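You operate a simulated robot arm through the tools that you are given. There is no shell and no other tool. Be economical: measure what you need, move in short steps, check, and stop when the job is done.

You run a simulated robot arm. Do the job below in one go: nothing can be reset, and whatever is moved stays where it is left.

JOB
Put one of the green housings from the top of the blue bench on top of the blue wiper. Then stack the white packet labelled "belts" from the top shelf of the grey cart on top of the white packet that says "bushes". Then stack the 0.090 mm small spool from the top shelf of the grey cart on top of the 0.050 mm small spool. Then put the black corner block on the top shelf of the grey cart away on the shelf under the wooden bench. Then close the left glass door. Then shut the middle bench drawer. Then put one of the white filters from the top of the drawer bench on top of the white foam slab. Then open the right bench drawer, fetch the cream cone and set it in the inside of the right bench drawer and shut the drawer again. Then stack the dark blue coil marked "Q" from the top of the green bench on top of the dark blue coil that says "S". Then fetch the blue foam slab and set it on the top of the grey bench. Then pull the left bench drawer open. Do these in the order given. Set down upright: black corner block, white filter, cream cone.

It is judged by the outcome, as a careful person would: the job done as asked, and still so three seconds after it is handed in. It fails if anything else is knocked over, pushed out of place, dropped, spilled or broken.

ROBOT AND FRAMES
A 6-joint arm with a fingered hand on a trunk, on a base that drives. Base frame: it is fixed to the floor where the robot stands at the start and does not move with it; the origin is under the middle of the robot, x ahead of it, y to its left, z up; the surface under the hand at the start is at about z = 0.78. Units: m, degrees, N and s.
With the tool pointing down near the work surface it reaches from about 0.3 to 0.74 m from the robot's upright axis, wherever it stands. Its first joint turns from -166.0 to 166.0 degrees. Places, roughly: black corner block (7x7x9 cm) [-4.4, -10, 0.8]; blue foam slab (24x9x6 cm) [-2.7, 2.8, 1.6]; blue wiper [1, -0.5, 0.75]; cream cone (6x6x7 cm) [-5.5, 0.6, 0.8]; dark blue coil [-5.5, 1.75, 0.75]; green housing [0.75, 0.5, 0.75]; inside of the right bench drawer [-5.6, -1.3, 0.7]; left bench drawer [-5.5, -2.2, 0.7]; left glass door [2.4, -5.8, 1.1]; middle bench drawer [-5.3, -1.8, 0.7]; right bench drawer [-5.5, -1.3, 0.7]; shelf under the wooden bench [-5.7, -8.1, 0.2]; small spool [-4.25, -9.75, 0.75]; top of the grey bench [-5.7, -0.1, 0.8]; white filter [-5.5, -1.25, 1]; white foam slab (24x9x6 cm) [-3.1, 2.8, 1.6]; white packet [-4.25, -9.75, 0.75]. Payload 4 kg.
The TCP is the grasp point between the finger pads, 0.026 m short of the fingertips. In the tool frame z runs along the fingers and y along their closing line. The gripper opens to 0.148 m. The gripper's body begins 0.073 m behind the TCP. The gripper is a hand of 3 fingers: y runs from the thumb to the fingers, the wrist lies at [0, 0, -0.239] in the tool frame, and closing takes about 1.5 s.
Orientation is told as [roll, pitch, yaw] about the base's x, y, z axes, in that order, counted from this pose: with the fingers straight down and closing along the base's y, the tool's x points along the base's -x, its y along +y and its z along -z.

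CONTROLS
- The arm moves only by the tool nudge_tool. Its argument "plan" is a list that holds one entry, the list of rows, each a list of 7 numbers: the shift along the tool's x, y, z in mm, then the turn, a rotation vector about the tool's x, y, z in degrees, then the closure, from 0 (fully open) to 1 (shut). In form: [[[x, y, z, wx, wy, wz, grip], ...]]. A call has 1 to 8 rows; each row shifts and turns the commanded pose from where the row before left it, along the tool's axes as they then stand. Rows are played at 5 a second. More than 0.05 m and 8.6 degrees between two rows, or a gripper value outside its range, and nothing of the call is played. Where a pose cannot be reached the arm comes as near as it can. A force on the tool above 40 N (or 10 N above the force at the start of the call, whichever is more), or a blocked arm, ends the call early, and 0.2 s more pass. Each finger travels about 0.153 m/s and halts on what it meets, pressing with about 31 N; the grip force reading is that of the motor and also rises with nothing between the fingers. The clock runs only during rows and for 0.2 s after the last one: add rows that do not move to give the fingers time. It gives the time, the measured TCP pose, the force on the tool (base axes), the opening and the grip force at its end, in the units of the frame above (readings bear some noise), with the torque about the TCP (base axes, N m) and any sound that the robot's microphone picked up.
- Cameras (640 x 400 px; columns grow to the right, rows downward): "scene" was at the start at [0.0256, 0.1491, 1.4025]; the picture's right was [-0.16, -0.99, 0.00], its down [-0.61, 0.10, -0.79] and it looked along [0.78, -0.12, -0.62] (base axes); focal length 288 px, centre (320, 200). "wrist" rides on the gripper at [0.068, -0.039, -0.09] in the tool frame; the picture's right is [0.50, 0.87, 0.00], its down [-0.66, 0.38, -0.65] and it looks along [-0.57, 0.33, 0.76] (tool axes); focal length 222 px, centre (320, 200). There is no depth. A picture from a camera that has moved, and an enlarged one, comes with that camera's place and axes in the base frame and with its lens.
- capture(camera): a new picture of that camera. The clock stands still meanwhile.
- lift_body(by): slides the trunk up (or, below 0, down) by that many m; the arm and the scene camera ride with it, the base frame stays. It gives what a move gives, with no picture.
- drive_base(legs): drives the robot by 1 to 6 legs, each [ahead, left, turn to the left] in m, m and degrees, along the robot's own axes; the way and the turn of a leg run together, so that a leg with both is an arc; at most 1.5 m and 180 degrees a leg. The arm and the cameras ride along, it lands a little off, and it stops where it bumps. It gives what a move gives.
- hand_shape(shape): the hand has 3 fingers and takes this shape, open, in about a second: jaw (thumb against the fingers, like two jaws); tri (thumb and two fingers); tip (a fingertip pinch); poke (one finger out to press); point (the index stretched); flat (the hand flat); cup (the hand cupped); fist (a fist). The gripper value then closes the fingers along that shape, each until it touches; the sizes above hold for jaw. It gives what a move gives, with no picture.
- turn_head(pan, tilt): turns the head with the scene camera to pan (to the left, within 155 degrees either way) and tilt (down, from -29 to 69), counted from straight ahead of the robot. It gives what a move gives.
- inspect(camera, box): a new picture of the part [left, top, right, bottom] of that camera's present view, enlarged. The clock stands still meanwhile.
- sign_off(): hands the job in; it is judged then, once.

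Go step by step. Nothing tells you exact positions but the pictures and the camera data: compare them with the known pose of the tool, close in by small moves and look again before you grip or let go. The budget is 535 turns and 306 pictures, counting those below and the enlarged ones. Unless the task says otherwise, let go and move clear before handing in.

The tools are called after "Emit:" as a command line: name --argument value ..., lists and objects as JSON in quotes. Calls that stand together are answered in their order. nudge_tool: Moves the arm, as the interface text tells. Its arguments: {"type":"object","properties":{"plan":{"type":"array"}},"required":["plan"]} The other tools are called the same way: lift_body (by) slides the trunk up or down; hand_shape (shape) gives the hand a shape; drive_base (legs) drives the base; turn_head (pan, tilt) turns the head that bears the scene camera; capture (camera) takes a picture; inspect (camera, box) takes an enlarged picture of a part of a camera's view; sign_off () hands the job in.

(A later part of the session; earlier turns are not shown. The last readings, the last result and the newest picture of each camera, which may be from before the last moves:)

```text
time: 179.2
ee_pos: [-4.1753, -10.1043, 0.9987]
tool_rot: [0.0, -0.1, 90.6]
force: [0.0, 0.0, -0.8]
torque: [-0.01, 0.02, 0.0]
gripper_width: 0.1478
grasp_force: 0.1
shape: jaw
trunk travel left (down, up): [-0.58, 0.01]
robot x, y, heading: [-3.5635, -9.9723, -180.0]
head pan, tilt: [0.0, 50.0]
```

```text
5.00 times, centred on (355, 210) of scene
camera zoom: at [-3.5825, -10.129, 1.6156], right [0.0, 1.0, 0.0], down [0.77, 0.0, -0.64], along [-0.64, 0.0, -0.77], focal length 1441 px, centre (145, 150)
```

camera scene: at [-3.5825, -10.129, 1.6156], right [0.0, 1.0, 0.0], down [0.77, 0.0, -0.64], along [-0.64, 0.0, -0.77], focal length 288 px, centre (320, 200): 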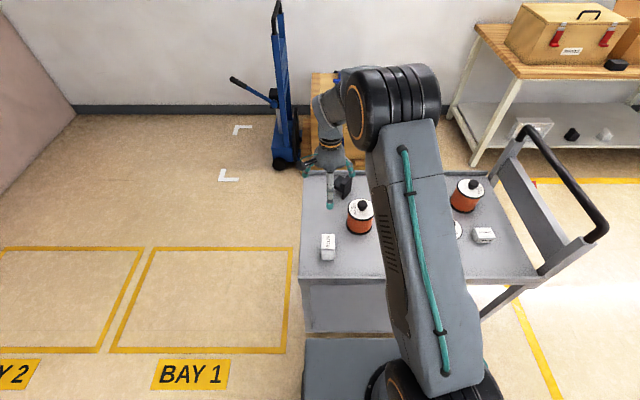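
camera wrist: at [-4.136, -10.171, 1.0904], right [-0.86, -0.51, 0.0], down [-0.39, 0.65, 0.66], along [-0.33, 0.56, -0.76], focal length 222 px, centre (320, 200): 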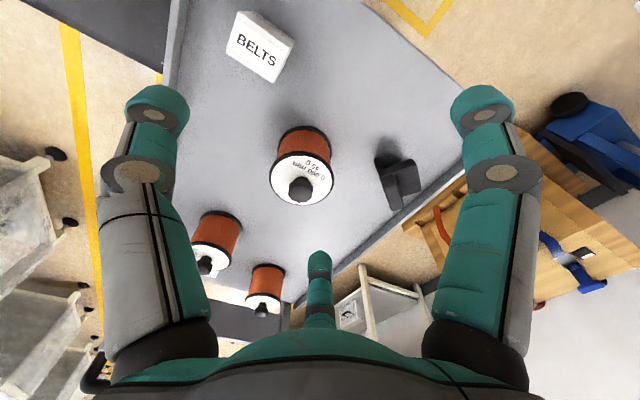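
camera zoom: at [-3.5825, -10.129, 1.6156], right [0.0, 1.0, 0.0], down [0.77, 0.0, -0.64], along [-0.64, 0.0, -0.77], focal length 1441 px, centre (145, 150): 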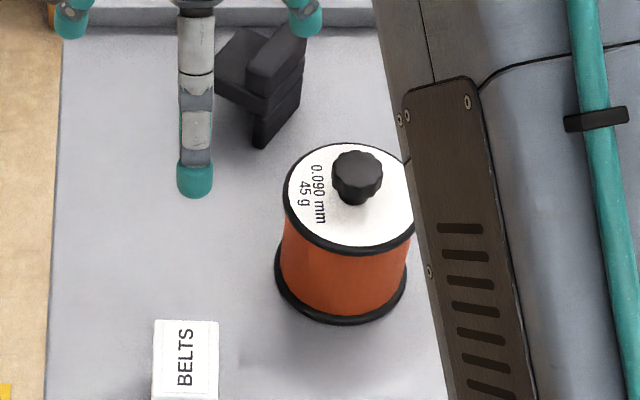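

Refined: spool axis ≈[-4.212, -9.984], flange top 0.805, knob top 0.84. Moving over it.

Emit:
nudge_tool --plan '[[[-40, 12, 0, 0, 0, 0, 0], [-40, 12, 10, 0, 0, 0, 0], [-40, 13, 20, 0, 0, 0, 0], [0, 0, 20, 0, 0, 0, 0], [0, 0, 0, 0, 0, 0, 0]]]'

Emit:
capture --camera "wrist"

Emit:
inspect --camera "scene" --box '[310, 150, 400, 250]'

```text
time: 180.4
ee_pos: [-4.2129, -9.9838, 0.9492]
tool_rot: [0.0, -0.1, 90.6]
force: [0.0, -0.7, -0.3]
torque: [0.0, 0.04, 0.03]
gripper_width: 0.1477
grasp_force: 0.1
shape: jaw
trunk travel left (down, up): [-0.58, 0.01]
robot x, y, heading: [-3.5638, -9.9678, -179.9]
head pan, tilt: [0.0, 50.0]
```

```text
202 pictures are left
camera wrist: at [-4.1733, -10.051, 1.0406], right [-0.86, -0.51, 0.0], down [-0.39, 0.65, 0.66], along [-0.33, 0.56, -0.76], focal length 222 px, centre (320, 200)
```

wrist: 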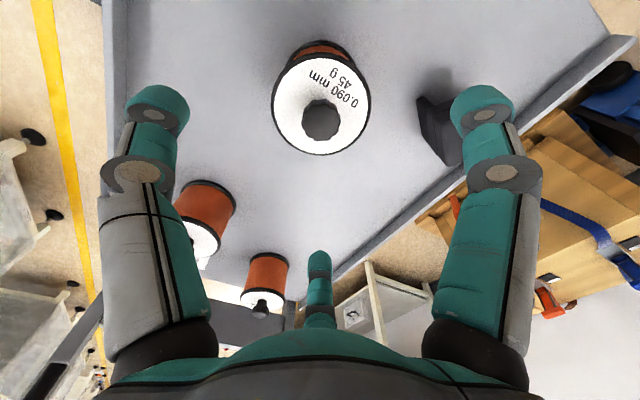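

```text
4.00 times, centred on (355, 200) of scene
camera zoom: at [-3.5818, -10.1292, 1.6156], right [0.0, 1.0, 0.0], down [0.77, 0.0, -0.64], along [-0.64, 0.0, -0.77], focal length 1153 px, centre (180, 200)
```

zoom: 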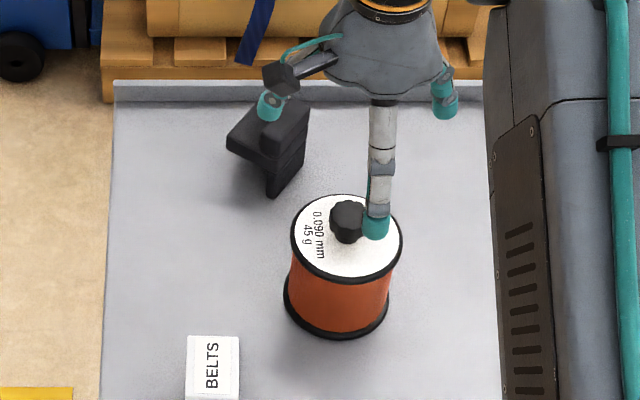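

Emit:
nudge_tool --plan '[[[0, 0, 45, 0, 0, 0, 0], [0, 0, 40, 0, 0, 0, 0], [0, 0, 30, 0, 0, 0, 0], [0, 0, 0, 0, 0, 0, 0]]]'

Emit:
capture --camera "wrist"

Emit:
inspect --camera "scene" --box '[310, 150, 400, 250]'

```text
time: 181.4
ee_pos: [-4.2129, -9.9834, 0.8317]
tool_rot: [0.0, -0.1, 90.6]
force: [-0.5, -0.1, 0.7]
torque: [0.03, 0.02, -0.01]
gripper_width: 0.1479
grasp_force: 0.1
shape: jaw
trunk travel left (down, up): [-0.58, 0.01]
robot x, y, heading: [-3.5671, -9.9727, -179.9]
head pan, tilt: [0.0, 50.0]
```

```text
200 pictures are left
camera wrist: at [-4.174, -10.0512, 0.925], right [-0.86, -0.51, 0.0], down [-0.39, 0.65, 0.66], along [-0.33, 0.56, -0.76], focal length 222 px, centre (320, 200)
```

wrist: 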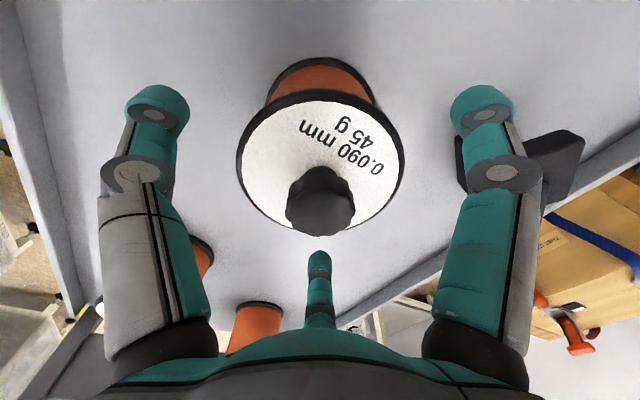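

```text
4.00 times, centred on (355, 200) of scene
camera zoom: at [-3.5819, -10.129, 1.6156], right [0.0, 1.0, 0.0], down [0.77, 0.0, -0.64], along [-0.64, 0.0, -0.77], focal length 1153 px, centre (180, 200)
```

zoom: 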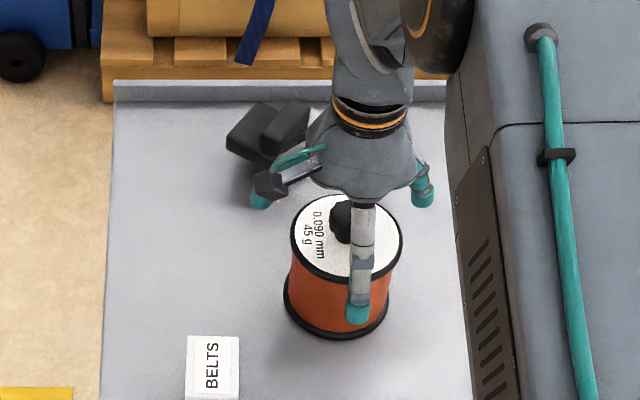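

Emit:
nudge_tool --plan '[[[0, 0, 25, 0, 0, 0, 0], [0, 0, 22, 0, 0, 0, 0], [0, 0, 0, 0, 0, 0, 0.2], [0, 0, 0, 0, 0, 0, 0.5], [0, 0, 0, 0, 0, 0, 0.8], [0, 0, 0, 0, 0, 0, 1], [0, 0, 0, 0, 0, 0, 1], [0, 0, 0, 0, 0, 0, 1]]]'

Emit:
nudge_tool --plan '[[[0, 0, -20, 0, 0, 0, 1], [0, 0, -40, 0, 0, 0, 1], [0, 0, -40, 0, 0, 0, 1], [0, 0, -40, 0, 0, 0, 1], [0, 0, -40, 0, 0, 0, 1], [0, 0, 0, 0, 0, 0, 1]]]'

Emit:
capture --camera "wrist"

Emit:
capture --camera "scene"

```text
time: 183.2
ee_pos: [-4.2133, -9.9847, 0.7867]
tool_rot: [-0.1, -0.1, 90.6]
force: [0.9, -0.1, 0.0]
torque: [0.03, -0.02, 0.0]
gripper_width: 0.0921
grasp_force: 31.8
shape: jaw
trunk travel left (down, up): [-0.58, 0.01]
robot x, y, heading: [-3.564, -9.9684, -180.0]
head pan, tilt: [0.0, 50.0]
```

```text
time: 184.6
ee_pos: [-4.2127, -9.9841, 0.9668]
tool_rot: [-0.1, -0.1, 90.6]
force: [0.2, -0.4, -11.2]
torque: [-0.02, 0.02, 0.0]
gripper_width: 0.0917
grasp_force: 31.3
shape: jaw
trunk travel left (down, up): [-0.58, 0.01]
robot x, y, heading: [-3.5657, -9.9673, -180.0]
head pan, tilt: [0.0, 50.0]
```

```text
198 pictures are left
camera wrist: at [-4.174, -10.0507, 1.0585], right [-0.86, -0.51, 0.0], down [-0.39, 0.65, 0.66], along [-0.33, 0.56, -0.76], focal length 222 px, centre (320, 200)
```

wrist: 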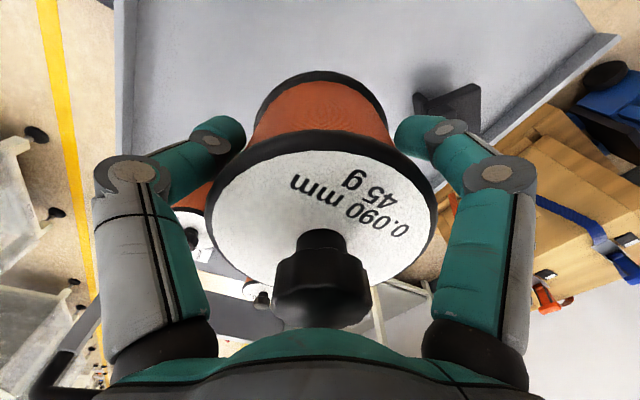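

```text
197 pictures are left
camera scene: at [-3.5828, -10.129, 1.6156], right [0.0, 1.0, 0.0], down [0.77, 0.0, -0.64], along [-0.64, 0.0, -0.77], focal length 288 px, centre (320, 200)
```

scene: 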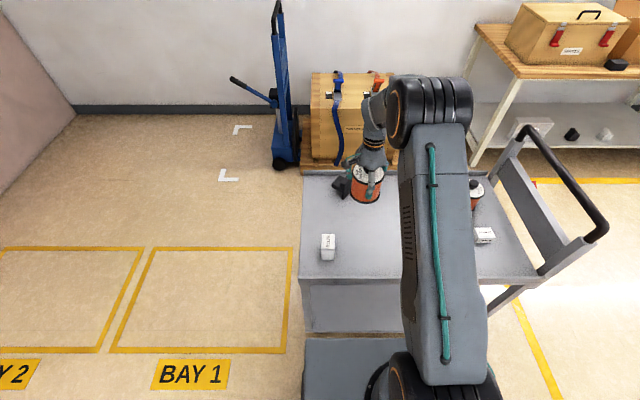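

The spool is held (bottom 58.7 mm below TCP). I'll strafe right so that the 0.050 mm spool is in front of me, then measure it.

Emit:
drive_base --legs '[[0, -0.3, 0]]'

Emit:
capture --camera "wrist"

Emit:
capture --camera "scene"

```text
time: 186.6
ee_pos: [-4.2131, -9.6854, 0.9662]
tool_rot: [-0.1, 0.0, 90.6]
force: [-0.2, 0.4, -10.7]
torque: [-0.03, 0.0, -0.01]
gripper_width: 0.092
grasp_force: 31.0
shape: jaw
trunk travel left (down, up): [-0.58, 0.01]
robot x, y, heading: [-3.5663, -9.6749, -180.1]
head pan, tilt: [0.0, 50.0]
```

```text
196 pictures are left
camera wrist: at [-4.1745, -9.7521, 1.0582], right [-0.86, -0.51, 0.0], down [-0.39, 0.65, 0.65], along [-0.33, 0.56, -0.76], focal length 222 px, centre (320, 200)
```

wrist: 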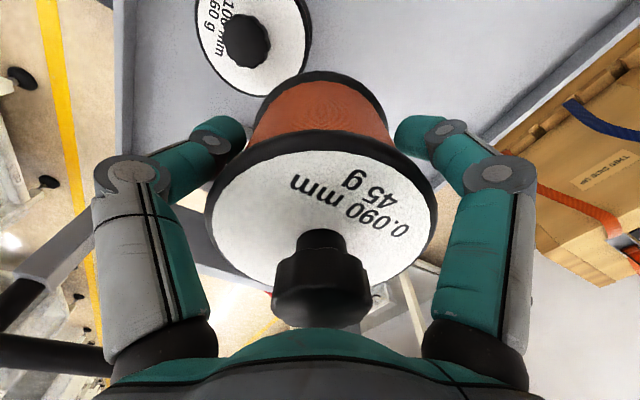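

```text
195 pictures are left
camera scene: at [-3.5833, -9.8309, 1.6157], right [0.0, 1.0, 0.0], down [0.77, 0.0, -0.64], along [-0.64, 0.0, -0.77], focal length 288 px, centre (320, 200)
```

scene: 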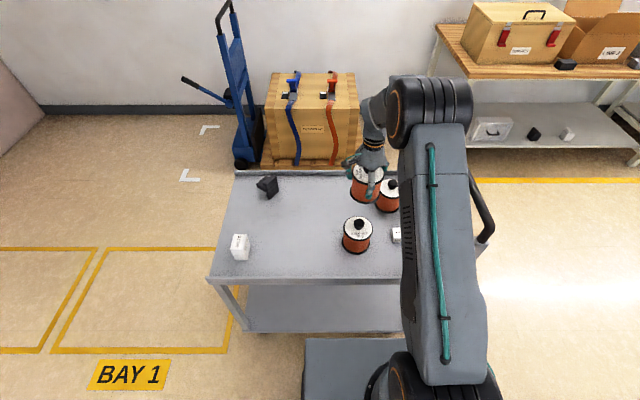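

Emit:
inspect --camera "scene" --box '[330, 150, 430, 250]'

```text
4.00 times, centred on (380, 200) of scene
camera zoom: at [-3.5833, -9.8309, 1.6157], right [0.0, 1.0, 0.0], down [0.77, 0.0, -0.64], along [-0.64, 0.0, -0.77], focal length 1153 px, centre (80, 200)
```

zoom: 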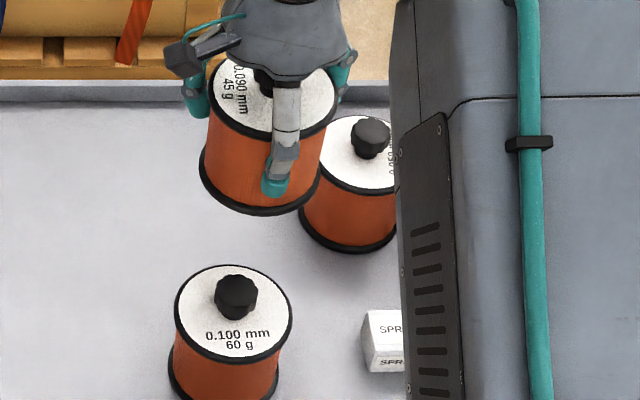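

Emit:
drive_base --legs '[[0.02, -0.1, 0]]'

Emit:
turn_head --pan 10 --tilt 50

Emit:
capture --camera "scene"

Emit:
inspect --camera "scene" --box '[250, 140, 370, 240]'

```text
time: 187.8
ee_pos: [-4.2348, -9.5863, 0.9662]
tool_rot: [-0.1, -0.2, 90.7]
force: [-0.4, 0.8, -12.2]
torque: [-0.01, -0.01, 0.03]
gripper_width: 0.0918
grasp_force: 30.8
shape: jaw
trunk travel left (down, up): [-0.58, 0.01]
robot x, y, heading: [-3.5836, -9.5732, -180.0]
head pan, tilt: [0.0, 50.0]
```

```text
time: 188.5
ee_pos: [-4.2331, -9.5852, 0.9647]
tool_rot: [-0.1, 0.0, 90.5]
force: [0.0, -0.8, -11.9]
torque: [-0.01, -0.03, -0.01]
gripper_width: 0.092
grasp_force: 30.7
shape: jaw
trunk travel left (down, up): [-0.58, 0.01]
robot x, y, heading: [-3.5851, -9.5687, -179.8]
head pan, tilt: [10.0, 50.0]
```

```text
193 pictures are left
camera scene: at [-3.6021, -9.7457, 1.6156], right [-0.17, 0.98, 0.0], down [0.75, 0.13, -0.64], along [-0.63, -0.11, -0.77], focal length 288 px, centre (320, 200)
```

scene: 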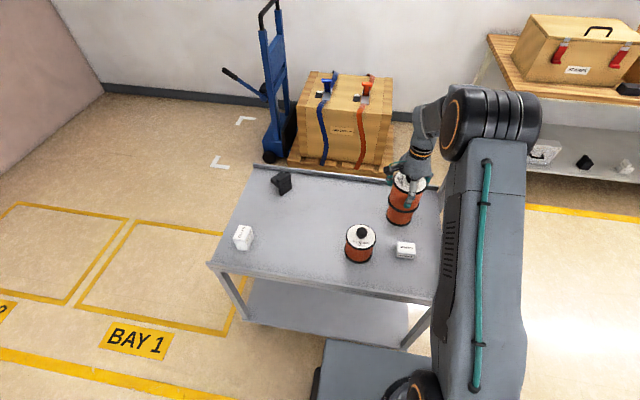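

```text
4.00 times, centred on (310, 190) of scene
camera zoom: at [-3.6021, -9.7457, 1.6156], right [-0.17, 0.98, 0.0], down [0.75, 0.13, -0.64], along [-0.63, -0.11, -0.77], focal length 1153 px, centre (360, 240)
```

zoom: 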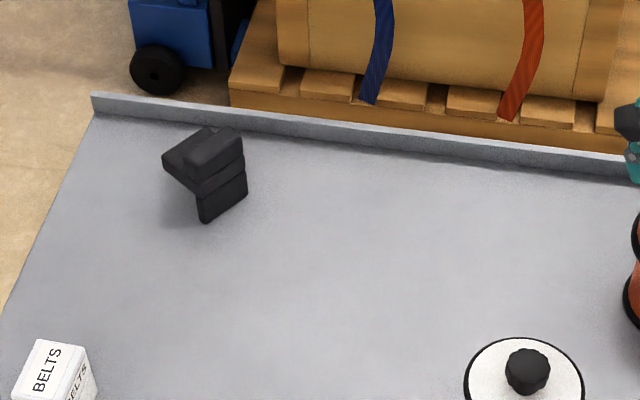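

Emit:
inspect --camera "scene" --box '[350, 150, 450, 240]'

```text
4.44 times, centred on (400, 195) of scene
camera zoom: at [-3.6021, -9.7457, 1.6156], right [-0.17, 0.98, 0.0], down [0.75, 0.13, -0.64], along [-0.63, -0.11, -0.77], focal length 1281 px, centre (-36, 222)
```

zoom: 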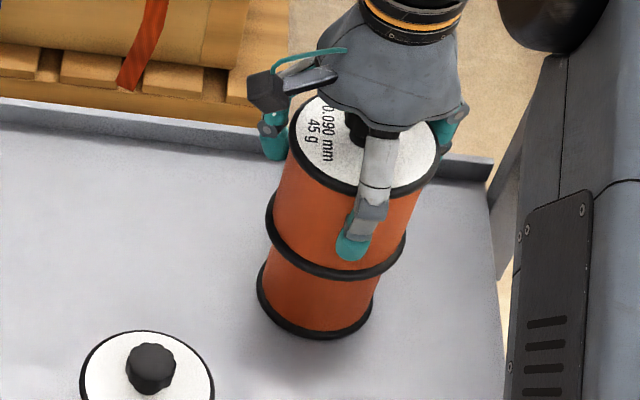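

Emit:
nudge_tool --plan '[[[-12, 40, 0, 0, 0, 0, 1], [-12, 39, 0, 0, 0, 0, 1], [0, 0, 0, 0, 0, 0, 1], [0, 0, 0, 0, 0, 0, 1]]]'

Emit:
inspect --camera "scene" --box '[350, 140, 450, 240]'

Emit:
capture --camera "wrist"

```text
time: 189.5
ee_pos: [-4.314, -9.5628, 0.9651]
tool_rot: [-0.1, -0.1, 90.5]
force: [-0.3, 0.1, -12.4]
torque: [-0.01, 0.01, -0.03]
gripper_width: 0.0919
grasp_force: 31.6
shape: jaw
trunk travel left (down, up): [-0.58, 0.01]
robot x, y, heading: [-3.5815, -9.5703, -179.9]
head pan, tilt: [10.0, 50.0]
```

```text
4.00 times, centred on (400, 190) of scene
camera zoom: at [-3.602, -9.7457, 1.6156], right [-0.17, 0.98, 0.0], down [0.75, 0.13, -0.64], along [-0.63, -0.11, -0.77], focal length 1153 px, centre (0, 240)
```

zoom: 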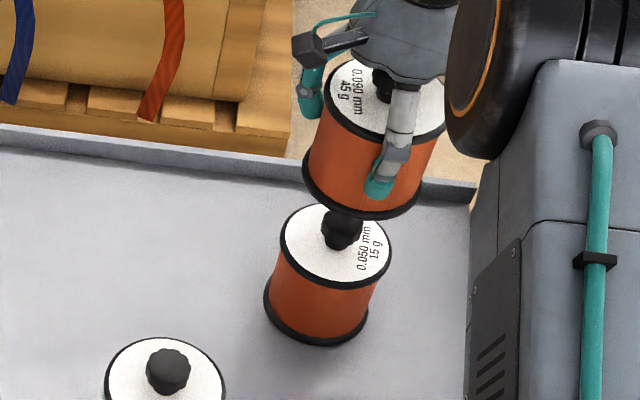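

```text
189 pictures are left
camera wrist: at [-4.2738, -9.6299, 1.0583], right [-0.86, -0.51, 0.0], down [-0.39, 0.65, 0.65], along [-0.33, 0.56, -0.76], focal length 222 px, centre (320, 200)
```

wrist: 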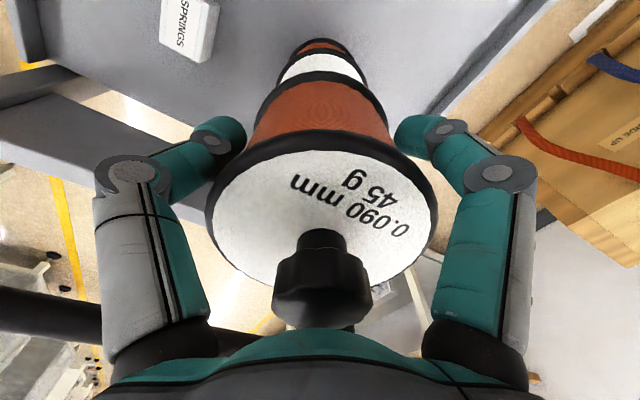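

The two spools line up within 1–2 mm. Lowering.

Emit:
nudge_tool --plan '[[[0, 0, 30, 0, 0, 0, 1], [0, 0, 25, 0, 0, 0, 1], [0, 0, 0, 0, 0, 0, 1]]]'

Emit:
inspect --camera "scene" --box '[350, 140, 450, 240]'

```text
time: 190.3
ee_pos: [-4.312, -9.5634, 0.9126]
tool_rot: [0.1, -0.1, 90.6]
force: [0.2, 0.1, -7.0]
torque: [-0.01, -0.04, 0.0]
gripper_width: 0.0917
grasp_force: 30.7
shape: jaw
trunk travel left (down, up): [-0.58, 0.01]
robot x, y, heading: [-3.5845, -9.5737, -180.2]
head pan, tilt: [10.0, 50.0]
```

```text
4.00 times, centred on (400, 190) of scene
camera zoom: at [-3.6018, -9.7456, 1.6157], right [-0.17, 0.98, 0.0], down [0.75, 0.13, -0.64], along [-0.63, -0.11, -0.77], focal length 1153 px, centre (0, 240)
```

zoom: 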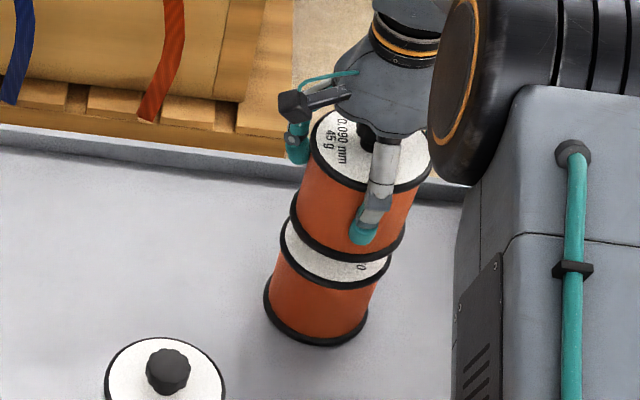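

Emit:
nudge_tool --plan '[[[0, 0, 2, 0, 0, 0, 1], [0, 0, 0, 0, 0, 0, 1], [0, 0, 0, 0, 0, 0, 1]]]'

Emit:
nudge_tool --plan '[[[0, 0, 2, 0, 0, 0, 1], [0, 0, 0, 0, 0, 0, 1], [0, 0, 0, 0, 0, 0, 1]]]'

```text
time: 191.1
ee_pos: [-4.3119, -9.5616, 0.9109]
tool_rot: [0.1, -0.1, 90.5]
force: [-1.4, 0.6, 9.2]
torque: [0.02, -0.11, -0.01]
gripper_width: 0.0915
grasp_force: 31.0
shape: jaw
trunk travel left (down, up): [-0.58, 0.01]
robot x, y, heading: [-3.5837, -9.5714, -180.1]
head pan, tilt: [10.0, 50.0]
```

```text
time: 191.9
ee_pos: [-4.3123, -9.5632, 0.9108]
tool_rot: [0.2, -0.1, 90.6]
force: [-1.3, 1.0, 24.8]
torque: [0.06, -0.16, 0.0]
gripper_width: 0.0909
grasp_force: 31.2
shape: jaw
trunk travel left (down, up): [-0.58, 0.01]
robot x, y, heading: [-3.586, -9.5743, -180.0]
head pan, tilt: [10.0, 50.0]
```

Contact on the knob; the torque shows the support is ~4 mm toward me. I'll lift slightly, re-centre and set down again.

Emit:
nudge_tool --plan '[[[0, 0, -7, 0, 0, 0, 1], [-1.5, -4, 0, 0, 0, 0, 1], [0, 0, 4, 0, 0, 0, 1], [0, 0, 1.5, 0, 0, 0, 1], [0, 0, 0, 0, 0, 0, 1], [0, 0, 0, 0, 0, 0, 1]]]'

Emit:
nudge_tool --plan '[[[0, 0, 0, 0, 0, 0, 1]]]'

```text
time: 193.3
ee_pos: [-4.3068, -9.5609, 0.9109]
tool_rot: [0.1, -0.1, 90.6]
force: [1.5, -1.7, 13.5]
torque: [-0.05, -0.15, 0.01]
gripper_width: 0.0914
grasp_force: 31.2
shape: jaw
trunk travel left (down, up): [-0.58, 0.01]
robot x, y, heading: [-3.5881, -9.5712, -179.8]
head pan, tilt: [10.0, 50.0]
```

```text
time: 193.7
ee_pos: [-4.3087, -9.5618, 0.9112]
tool_rot: [0.1, -0.2, 90.6]
force: [0.5, -0.7, 16.0]
torque: [-0.02, -0.13, -0.01]
gripper_width: 0.0912
grasp_force: 31.2
shape: jaw
trunk travel left (down, up): [-0.58, 0.01]
robot x, y, heading: [-3.583, -9.572, -180.0]
head pan, tilt: [10.0, 50.0]
```

Emit:
nudge_tool --plan '[[[0, 0, -5, 0, 0, 0, 1], [0, -3.2, 0, 0, 0, 0, 1], [0, 0, 3, 0, 0, 0, 1], [0, 0, 1, 0, 0, 0, 1], [0, 0, 0, 0, 0, 0, 1], [0, 0, 0, 0, 0, 0, 1], [0, 0, 0, 0, 0, 0, 1]]]'

Emit:
inspect --camera "scene" --box '[350, 140, 450, 240]'

```text
time: 195.3
ee_pos: [-4.3058, -9.5615, 0.9102]
tool_rot: [0.0, -0.1, 90.6]
force: [0.1, 0.2, 6.3]
torque: [0.03, -0.05, 0.01]
gripper_width: 0.0911
grasp_force: 31.6
shape: jaw
trunk travel left (down, up): [-0.58, 0.01]
robot x, y, heading: [-3.5905, -9.5739, -180.2]
head pan, tilt: [10.0, 50.0]
```

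```text
4.00 times, centred on (400, 190) of scene
camera zoom: at [-3.6002, -9.7456, 1.6157], right [-0.17, 0.98, 0.0], down [0.75, 0.13, -0.64], along [-0.63, -0.11, -0.77], focal length 1153 px, centre (0, 240)
```

zoom: 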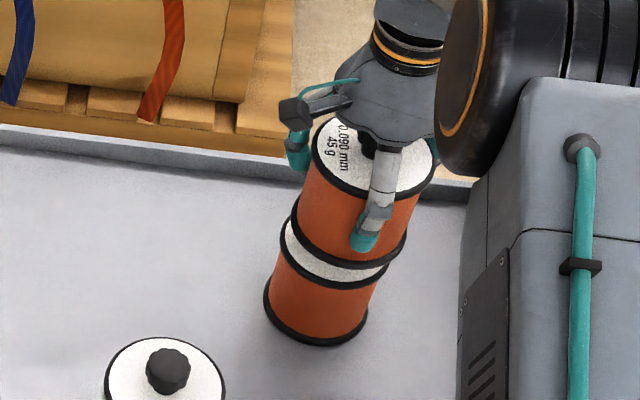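

Well centred. Releasing gently.

Emit:
nudge_tool --plan '[[[0, 0, -0.7, 0, 0, 0, 1], [0, 0, 0, 0, 0, 0, 0.6], [0, 0, 0, 0, 0, 0, 0.35], [0, 0, 0, 0, 0, 0, 0.3], [0, 0, 0, 0, 0, 0, 0.2], [0, 0, 0, 0, 0, 0, 0.1], [0, 0, 0, 0, 0, 0, 0], [0, 0, 0, 0, 0, 0, 0]]]'

Emit:
inspect --camera "scene" --box '[350, 140, 450, 240]'

```text
time: 197.1
ee_pos: [-4.306, -9.5609, 0.9109]
tool_rot: [0.0, -0.1, 90.6]
force: [0.0, 0.2, 0.4]
torque: [0.01, -0.03, 0.0]
gripper_width: 0.1477
grasp_force: 0.1
shape: jaw
trunk travel left (down, up): [-0.58, 0.01]
robot x, y, heading: [-3.5873, -9.57, -180.3]
head pan, tilt: [10.0, 50.0]
```

```text
4.00 times, centred on (400, 190) of scene
camera zoom: at [-3.601, -9.7457, 1.6156], right [-0.17, 0.98, 0.0], down [0.75, 0.13, -0.64], along [-0.63, -0.11, -0.77], focal length 1153 px, centre (0, 240)
```

zoom: 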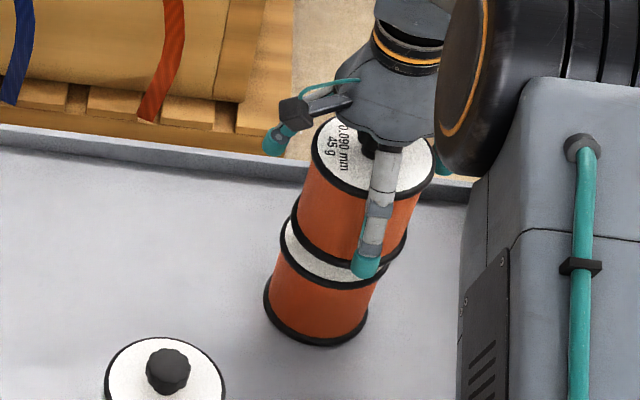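

Stable. Lift straight up with the trunk unchanged, then check.

Emit:
nudge_tool --plan '[[[0, 0, -25, 0, 0, 0, 0], [0, 0, -40, 0, 0, 0, 0], [0, -30, -35, 0, 0, 0, 0], [0, -30, -35, 0, 0, 0, 0], [0, 0, 0, 0, 0, 0, 0]]]'

Emit:
capture --camera "scene"

```text
time: 198.3
ee_pos: [-4.2444, -9.5605, 1.0462]
tool_rot: [0.0, -0.1, 90.6]
force: [-1.0, -0.4, 0.2]
torque: [0.01, -0.01, -0.01]
gripper_width: 0.1474
grasp_force: 0.1
shape: jaw
trunk travel left (down, up): [-0.58, 0.01]
robot x, y, heading: [-3.5822, -9.568, -179.8]
head pan, tilt: [10.0, 50.0]
```

```text
185 pictures are left
camera scene: at [-3.6009, -9.7456, 1.6156], right [-0.17, 0.98, 0.0], down [0.75, 0.13, -0.64], along [-0.63, -0.11, -0.77], focal length 288 px, centre (320, 200)
```

scene: 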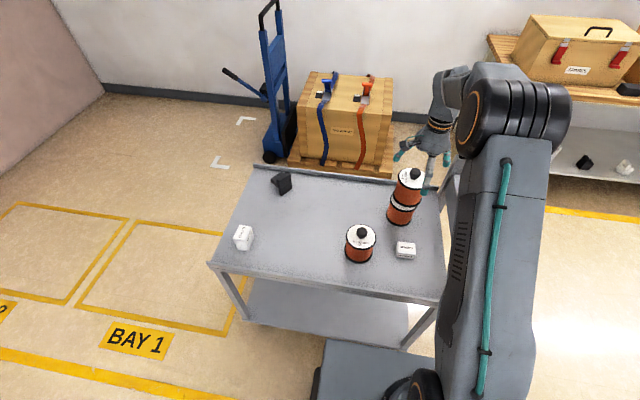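

Stack stands. Now strafe left toward the black corner block and look at it closely.

Emit:
drive_base --legs '[[0, 0.42, 0]]'

Emit:
turn_head --pan 0 --tilt 45

Emit:
inspect --camera "scene" --box '[240, 130, 400, 250]'

Emit:
capture --camera "wrist"

```text
time: 200.9
ee_pos: [-4.2447, -9.9863, 1.046]
tool_rot: [0.1, -0.2, 90.7]
force: [0.1, -0.7, -0.2]
torque: [0.0, 0.0, -0.02]
gripper_width: 0.148
grasp_force: 0.0
shape: jaw
trunk travel left (down, up): [-0.58, 0.01]
robot x, y, heading: [-3.5857, -9.9947, -180.1]
head pan, tilt: [10.0, 50.0]
```

```text
time: 201.6
ee_pos: [-4.2456, -9.9855, 1.0465]
tool_rot: [0.0, 0.0, 90.6]
force: [-0.1, 0.1, -0.2]
torque: [0.01, 0.02, 0.0]
gripper_width: 0.1479
grasp_force: 0.3
shape: jaw
trunk travel left (down, up): [-0.58, 0.01]
robot x, y, heading: [-3.585, -9.9999, -179.8]
head pan, tilt: [0.0, 45.0]
```

```text
3.33 times, centred on (320, 190) of scene
camera zoom: at [-3.6058, -10.1561, 1.6225], right [0.0, 1.0, 0.0], down [0.71, 0.0, -0.71], along [-0.71, 0.0, -0.71], focal length 961 px, centre (320, 233)
```

zoom: 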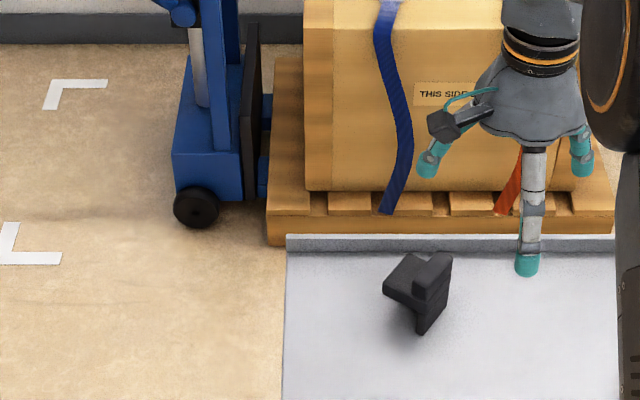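

```text
183 pictures are left
camera wrist: at [-4.2053, -10.0525, 1.1378], right [-0.86, -0.51, 0.0], down [-0.39, 0.65, 0.66], along [-0.33, 0.56, -0.76], focal length 222 px, centre (320, 200)
```

wrist: 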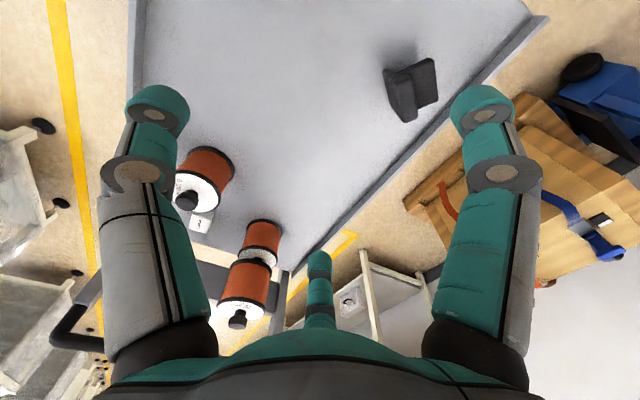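

Emit:
inspect --camera "scene" --box '[325, 180, 365, 220]'

Emit:
inspect --camera "wrist" --box '[370, 40, 450, 130]'

```text
10.00 times, centred on (345, 200) of scene
camera zoom: at [-3.6058, -10.1561, 1.6225], right [0.0, 1.0, 0.0], down [0.71, 0.0, -0.71], along [-0.71, 0.0, -0.71], focal length 2882 px, centre (70, 200)
```

zoom: 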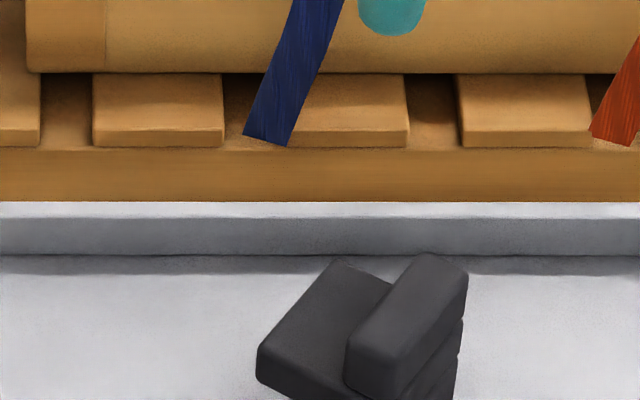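

```text
4.44 times, centred on (410, 85) of wrist
camera zoom: at [-4.2053, -10.0525, 1.1378], right [-0.86, -0.51, 0.0], down [-0.39, 0.65, 0.66], along [-0.33, 0.56, -0.76], focal length 987 px, centre (-80, 711)
```

zoom: 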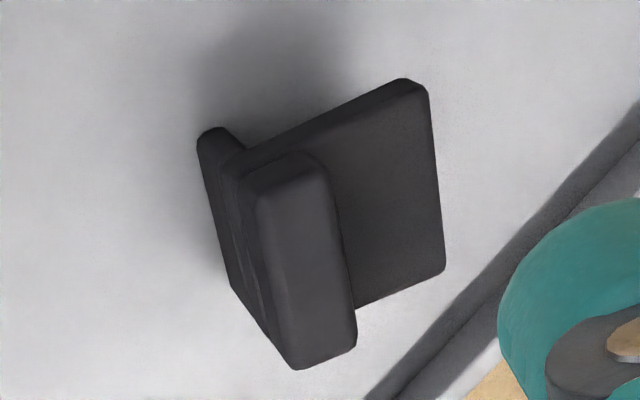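

Emit:
inspect --camera "scene" --box '[325, 195, 365, 235]'

Emit:
nudge_tool --plan '[[[40, -30, 10, 0, 0, 0, 0], [40, -30, 10, 0, 0, 0, 0], [40, 0, 20, 0, 0, 0, 0], [40, 0, 20, 0, 0, 0, 0], [0, 0, 0, 0, 0, 0, 0]]]'

Emit:
capture --camera "wrist"

```text
10.00 times, centred on (345, 215) of scene
camera zoom: at [-3.6058, -10.1561, 1.6225], right [0.0, 1.0, 0.0], down [0.71, 0.0, -0.71], along [-0.71, 0.0, -0.71], focal length 2882 px, centre (70, 50)
```

zoom: 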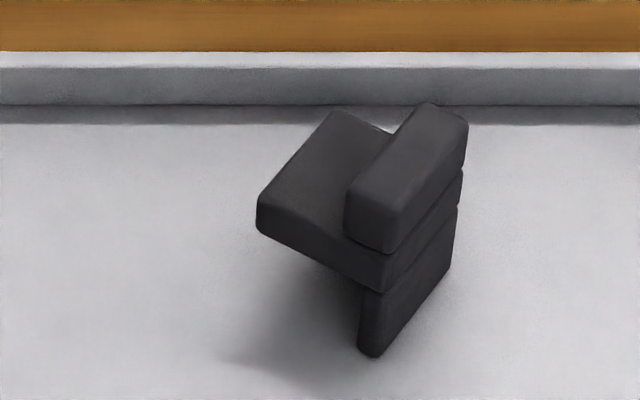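

```text
refused: row 1 steps farther than a row can; nothing moved
```

```text
179 pictures are left
camera wrist: at [-4.2053, -10.0525, 1.1378], right [-0.86, -0.51, 0.0], down [-0.39, 0.65, 0.66], along [-0.33, 0.56, -0.76], focal length 222 px, centre (320, 200)
```

wrist: 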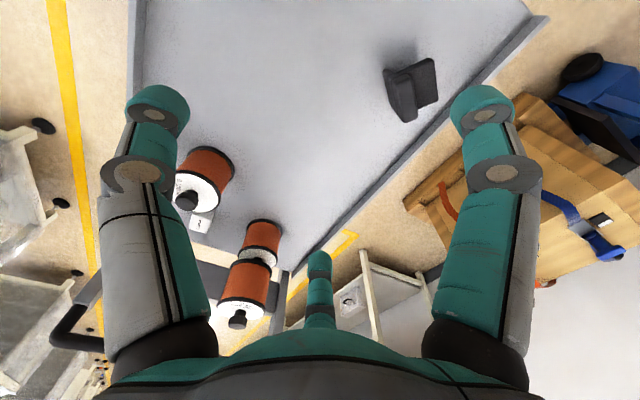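

The block is a plate with a rail above and a foot below, yawed about 38°. Before choosing the grip, I look at the destination shelf under the wooden bench.

Emit:
turn_head --pan -42 --tilt 25

Emit:
capture --camera "scene"

Emit:
inspect --camera "scene" --box '[220, 80, 540, 280]'

```text
time: 202.7
ee_pos: [-4.2454, -9.985, 1.0459]
tool_rot: [0.0, -0.2, 90.7]
force: [-0.4, -0.4, 0.1]
torque: [0.01, -0.01, -0.03]
gripper_width: 0.1479
grasp_force: 0.1
shape: jaw
trunk travel left (down, up): [-0.58, 0.01]
robot x, y, heading: [-3.5868, -9.9954, -179.8]
head pan, tilt: [-42.0, 25.0]
```

```text
178 pictures are left
camera scene: at [-3.5931, -10.0945, 1.6531], right [0.67, 0.74, 0.0], down [0.32, -0.28, -0.91], along [-0.67, 0.6, -0.42], focal length 288 px, centre (320, 200)
```

scene: 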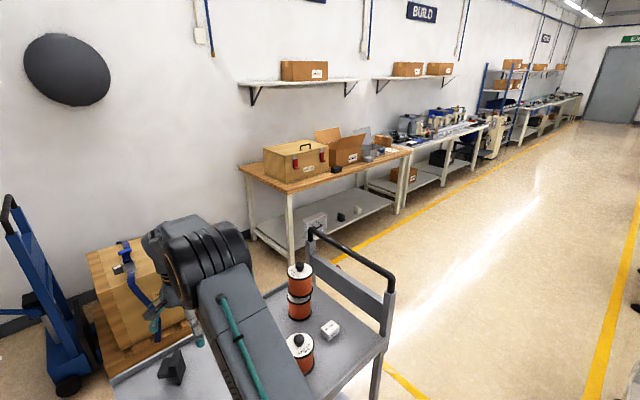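

```text
2.00 times, centred on (380, 180) of scene
camera zoom: at [-3.5931, -10.0945, 1.6531], right [0.67, 0.74, 0.0], down [0.32, -0.28, -0.91], along [-0.67, 0.6, -0.42], focal length 576 px, centre (200, 240)
```

zoom: 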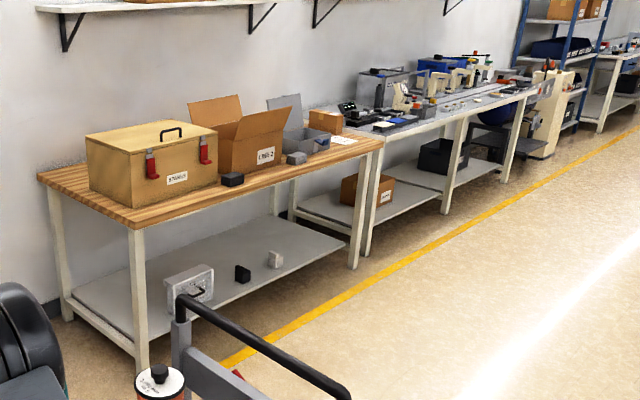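

Plan: grip the block at its plate with the hand tilted 20° forward and the thumb on its front edge, so it can go under the bench. First turn the tool.

Emit:
nudge_tool --plan '[[[0, 0, 0, 0, 0, 7.74, 0], [0, 0, 0, 0, 0, 7.74, 0], [0, 0, 0, 0, 0, 7.74, 0], [0, 0, 0, 0, 0, 7.74, 0], [0, 0, 0, 0, 0, 7.74, 0], [0, 0, 0, -5.25, 4.11, 0, 0], [0, 0, 0, -5.25, 4.11, 0, 0], [0, 0, 0, -5.25, 4.11, 0, 0]]]'

Emit:
turn_head --pan 0 --tilt 45

Emit:
capture --camera "wrist"

Emit:
capture --camera "scene"

```text
time: 204.5
ee_pos: [-4.244, -9.9863, 1.0464]
tool_rot: [16.2, 12.1, 53.7]
force: [-0.5, 0.1, 0.4]
torque: [0.01, 0.02, -0.04]
gripper_width: 0.148
grasp_force: 0.1
shape: jaw
trunk travel left (down, up): [-0.58, 0.01]
robot x, y, heading: [-3.582, -9.9953, -179.7]
head pan, tilt: [-42.0, 25.0]
```

```text
time: 205.6
ee_pos: [-4.2441, -9.9855, 1.0462]
tool_rot: [16.1, 12.0, 53.7]
force: [-0.5, 0.6, -0.2]
torque: [-0.01, 0.01, 0.0]
gripper_width: 0.1478
grasp_force: 0.1
shape: jaw
trunk travel left (down, up): [-0.58, 0.01]
robot x, y, heading: [-3.5876, -9.9967, -180.2]
head pan, tilt: [0.0, 45.0]
```

```text
176 pictures are left
camera wrist: at [-4.2244, -10.0627, 1.1363], right [-0.93, 0.14, 0.34], down [0.32, 0.75, 0.58], along [-0.17, 0.65, -0.74], focal length 222 px, centre (320, 200)
```

wrist: 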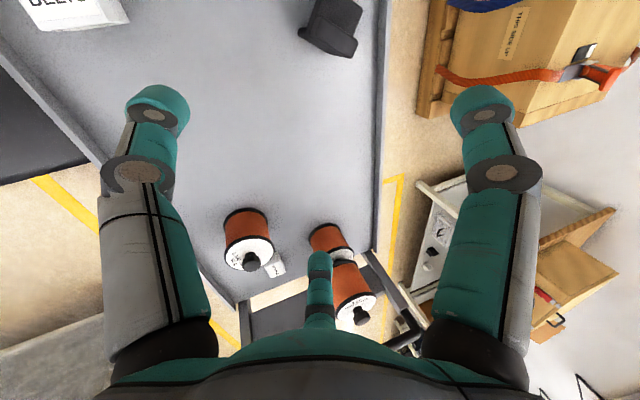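

```text
175 pictures are left
camera scene: at [-3.6058, -10.156, 1.6226], right [0.0, 1.0, 0.0], down [0.71, 0.0, -0.71], along [-0.71, 0.0, -0.71], focal length 288 px, centre (320, 200)
```

scene: 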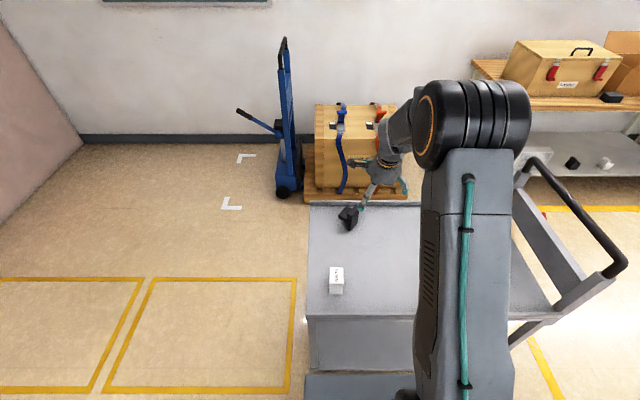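

Emit:
nudge_tool --plan '[[[17, 3.4, 36, 0, 0, 0, 0], [17, 3.4, 36, 0, 0, 0, 0], [17, 3.4, 36, 0, 0, 0, 0], [17, 3.4, 36, 0, 0, 0, 0], [17, 3.4, 36, 0, 0, 0, 0], [0, 0, 0, 0, 0, 0, 0]]]'

Emit:
capture --camera "wrist"

Emit:
inspect --camera "scene" --box '[300, 140, 420, 240]'

```text
time: 207.0
ee_pos: [-4.3685, -10.0422, 0.8984]
tool_rot: [16.0, 12.0, 53.7]
force: [0.0, -0.1, -0.2]
torque: [0.0, 0.03, 0.0]
gripper_width: 0.1477
grasp_force: 0.0
shape: jaw
trunk travel left (down, up): [-0.58, 0.01]
robot x, y, heading: [-3.5882, -9.9936, -179.9]
head pan, tilt: [0.0, 45.0]
```

```text
174 pictures are left
camera wrist: at [-4.3485, -10.1181, 0.9886], right [-0.93, 0.14, 0.34], down [0.32, 0.75, 0.58], along [-0.17, 0.65, -0.74], focal length 222 px, centre (320, 200)
```

wrist: 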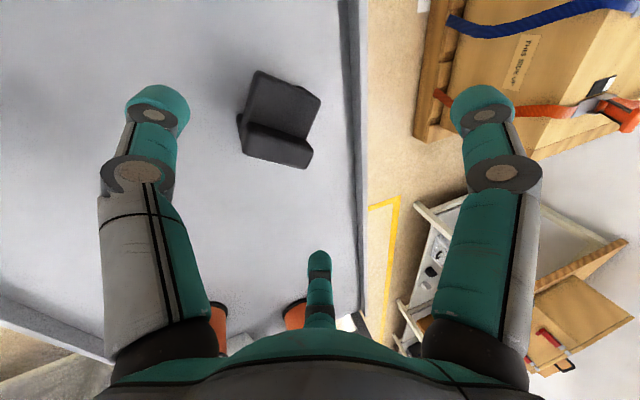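

```text
4.00 times, centred on (360, 190) of scene
camera zoom: at [-3.6061, -10.1562, 1.6226], right [0.0, 1.0, 0.0], down [0.71, 0.0, -0.71], along [-0.71, 0.0, -0.71], focal length 1153 px, centre (160, 240)
```

zoom: 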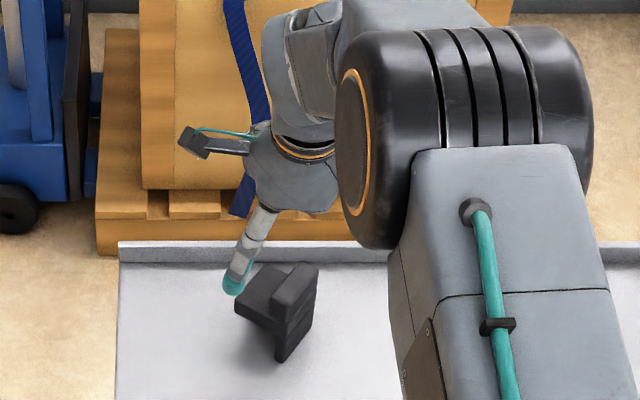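

Emit:
nudge_tool --plan '[[[-6, -7.9, 27.6, 0, 0, 0, 0.15], [-6, -7.9, 27.6, 0, 0, 0, 0.15], [0, 0, 0, 0, 0, 0, 0.15]]]'

Emit:
capture --camera "wrist"

Emit:
inspect --camera "scene" --box '[300, 140, 420, 240]'

```text
time: 207.8
ee_pos: [-4.3682, -10.0418, 0.8413]
tool_rot: [16.1, 12.2, 53.7]
force: [0.0, 0.4, 1.0]
torque: [0.02, 0.01, -0.03]
gripper_width: 0.1261
grasp_force: 0.0
shape: jaw
trunk travel left (down, up): [-0.58, 0.01]
robot x, y, heading: [-3.5817, -9.9949, -180.1]
head pan, tilt: [0.0, 45.0]
```

```text
172 pictures are left
camera wrist: at [-4.3482, -10.1185, 0.9312], right [-0.93, 0.14, 0.34], down [0.32, 0.75, 0.58], along [-0.17, 0.65, -0.74], focal length 222 px, centre (320, 200)
```

wrist: 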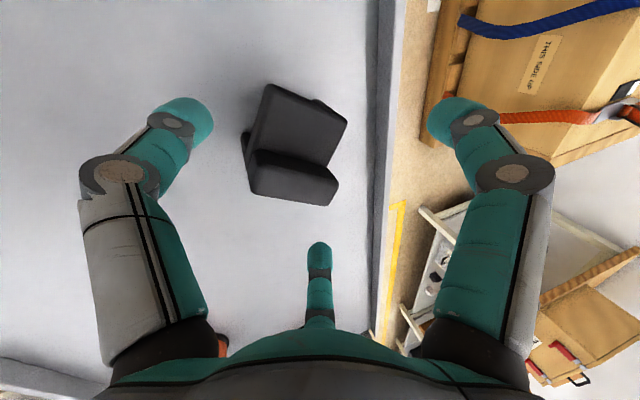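

```text
4.00 times, centred on (360, 190) of scene
camera zoom: at [-3.606, -10.1561, 1.6226], right [0.0, 1.0, 0.0], down [0.71, 0.0, -0.71], along [-0.71, 0.0, -0.71], focal length 1153 px, centre (160, 240)
```

zoom: 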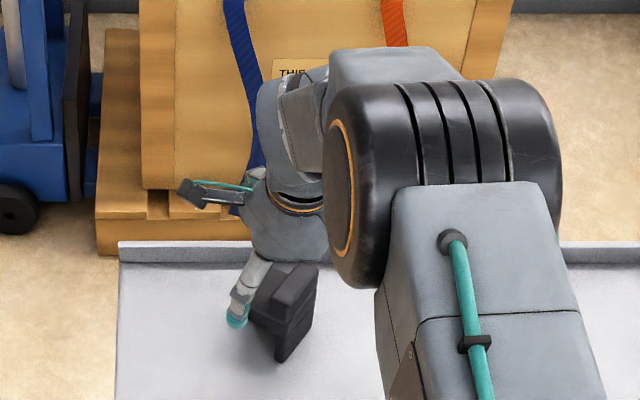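

Emit:
nudge_tool --plan '[[[-4.6, -10.7, 31, 0, 0, 0, 0.15], [-4.6, -10.7, 31, 0, 0, 0, 0.2], [0, 0, 0, 0, 0, 0, 0.25]]]'

Emit:
capture --camera "wrist"

Emit:
inspect --camera "scene" --box '[320, 160, 400, 240]'

```text
time: 208.6
ee_pos: [-4.3686, -10.0464, 0.7752]
tool_rot: [16.1, 12.0, 53.7]
force: [0.8, -0.1, -0.2]
torque: [-0.01, 0.04, 0.01]
gripper_width: 0.1114
grasp_force: 0.1
shape: jaw
trunk travel left (down, up): [-0.58, 0.01]
robot x, y, heading: [-3.5855, -10.0006, -180.0]
head pan, tilt: [0.0, 45.0]
```

```text
170 pictures are left
camera wrist: at [-4.3481, -10.1238, 0.8648], right [-0.93, 0.14, 0.34], down [0.32, 0.75, 0.58], along [-0.17, 0.65, -0.74], focal length 222 px, centre (320, 200)
```

wrist: 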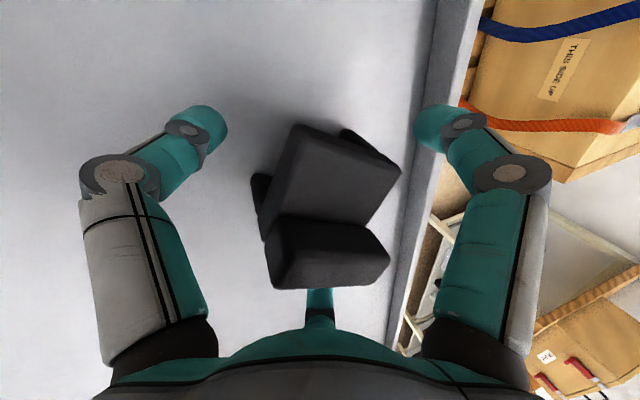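

```text
5.00 times, centred on (360, 200) of scene
camera zoom: at [-3.606, -10.1562, 1.6226], right [0.0, 1.0, 0.0], down [0.71, 0.0, -0.71], along [-0.71, 0.0, -0.71], focal length 1441 px, centre (120, 200)
```

zoom: 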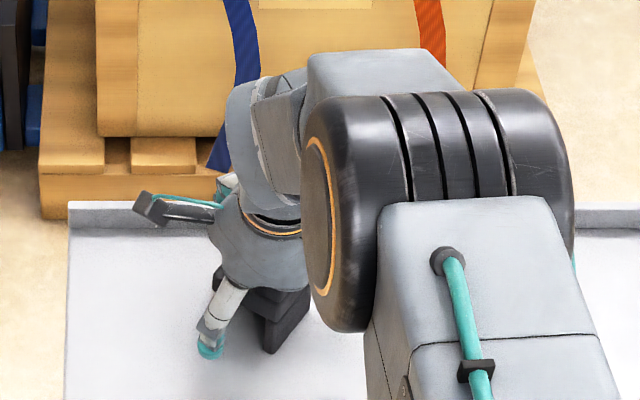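

Emit:
nudge_tool --plan '[[[0, 0, 0, 0, 0, 0, 0.35], [0, 0, 0, 0, 0, 0, 0.45], [0, 0, 0, 0, 0, 0, 0.55], [0, 0, 0, 0, 0, 0, 0.7], [0, 0, 0, 0, 0, 0, 0.9], [0, 0, 0, 0, 0, 0, 1], [0, 0, 0, 0, 0, 0, 1]]]'

Emit:
capture --camera "wrist"

```text
time: 210.2
ee_pos: [-4.3695, -10.0472, 0.7756]
tool_rot: [16.1, 12.1, 53.8]
force: [-1.0, -0.5, 8.3]
torque: [0.2, -0.08, 0.01]
gripper_width: 0.0409
grasp_force: 31.1
shape: jaw
trunk travel left (down, up): [-0.58, 0.01]
robot x, y, heading: [-3.5833, -9.9951, -179.9]
head pan, tilt: [0.0, 45.0]
```

```text
168 pictures are left
camera wrist: at [-4.348, -10.1238, 0.8662], right [-0.93, 0.14, 0.34], down [0.32, 0.75, 0.58], along [-0.17, 0.65, -0.74], focal length 222 px, centre (320, 200)
```

wrist: 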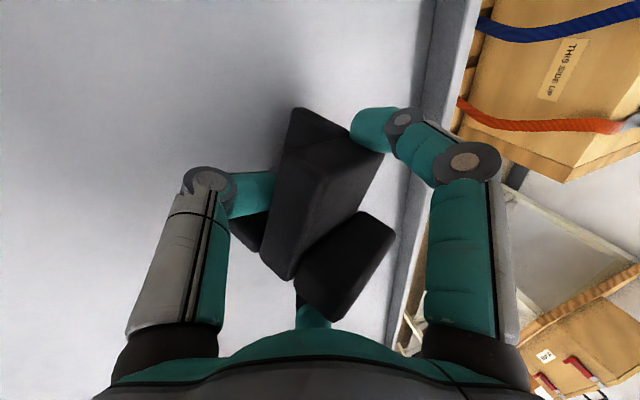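

The thumb slid under the plate and tilted the block. Opening slowly to let it settle, then re-look.

Emit:
nudge_tool --plan '[[[0, 0, 0, 0, 0, 0, 0.7], [0, 0, 0, 0, 0, 0, 0.6], [0, 0, 0, 0, 0, 0, 0.5], [0, 0, 0, 0, 0, 0, 0.4], [0, 0, 0, 0, 0, 0, 0.3], [0, 0, 0, 0, 0, 0, 0.2]]]'

Emit:
capture --camera "wrist"

```text
time: 211.6
ee_pos: [-4.3685, -10.0461, 0.7753]
tool_rot: [16.1, 12.1, 53.7]
force: [0.1, -0.3, 0.1]
torque: [0.01, 0.0, 0.03]
gripper_width: 0.1179
grasp_force: 0.1
shape: jaw
trunk travel left (down, up): [-0.58, 0.01]
robot x, y, heading: [-3.5844, -9.9968, -179.9]
head pan, tilt: [0.0, 45.0]
```

```text
167 pictures are left
camera wrist: at [-4.3481, -10.1237, 0.8652], right [-0.93, 0.14, 0.34], down [0.32, 0.75, 0.58], along [-0.17, 0.65, -0.74], focal length 222 px, centre (320, 200)
```

wrist: 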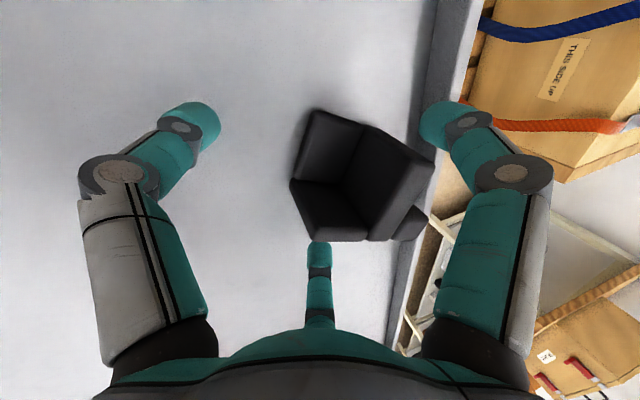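

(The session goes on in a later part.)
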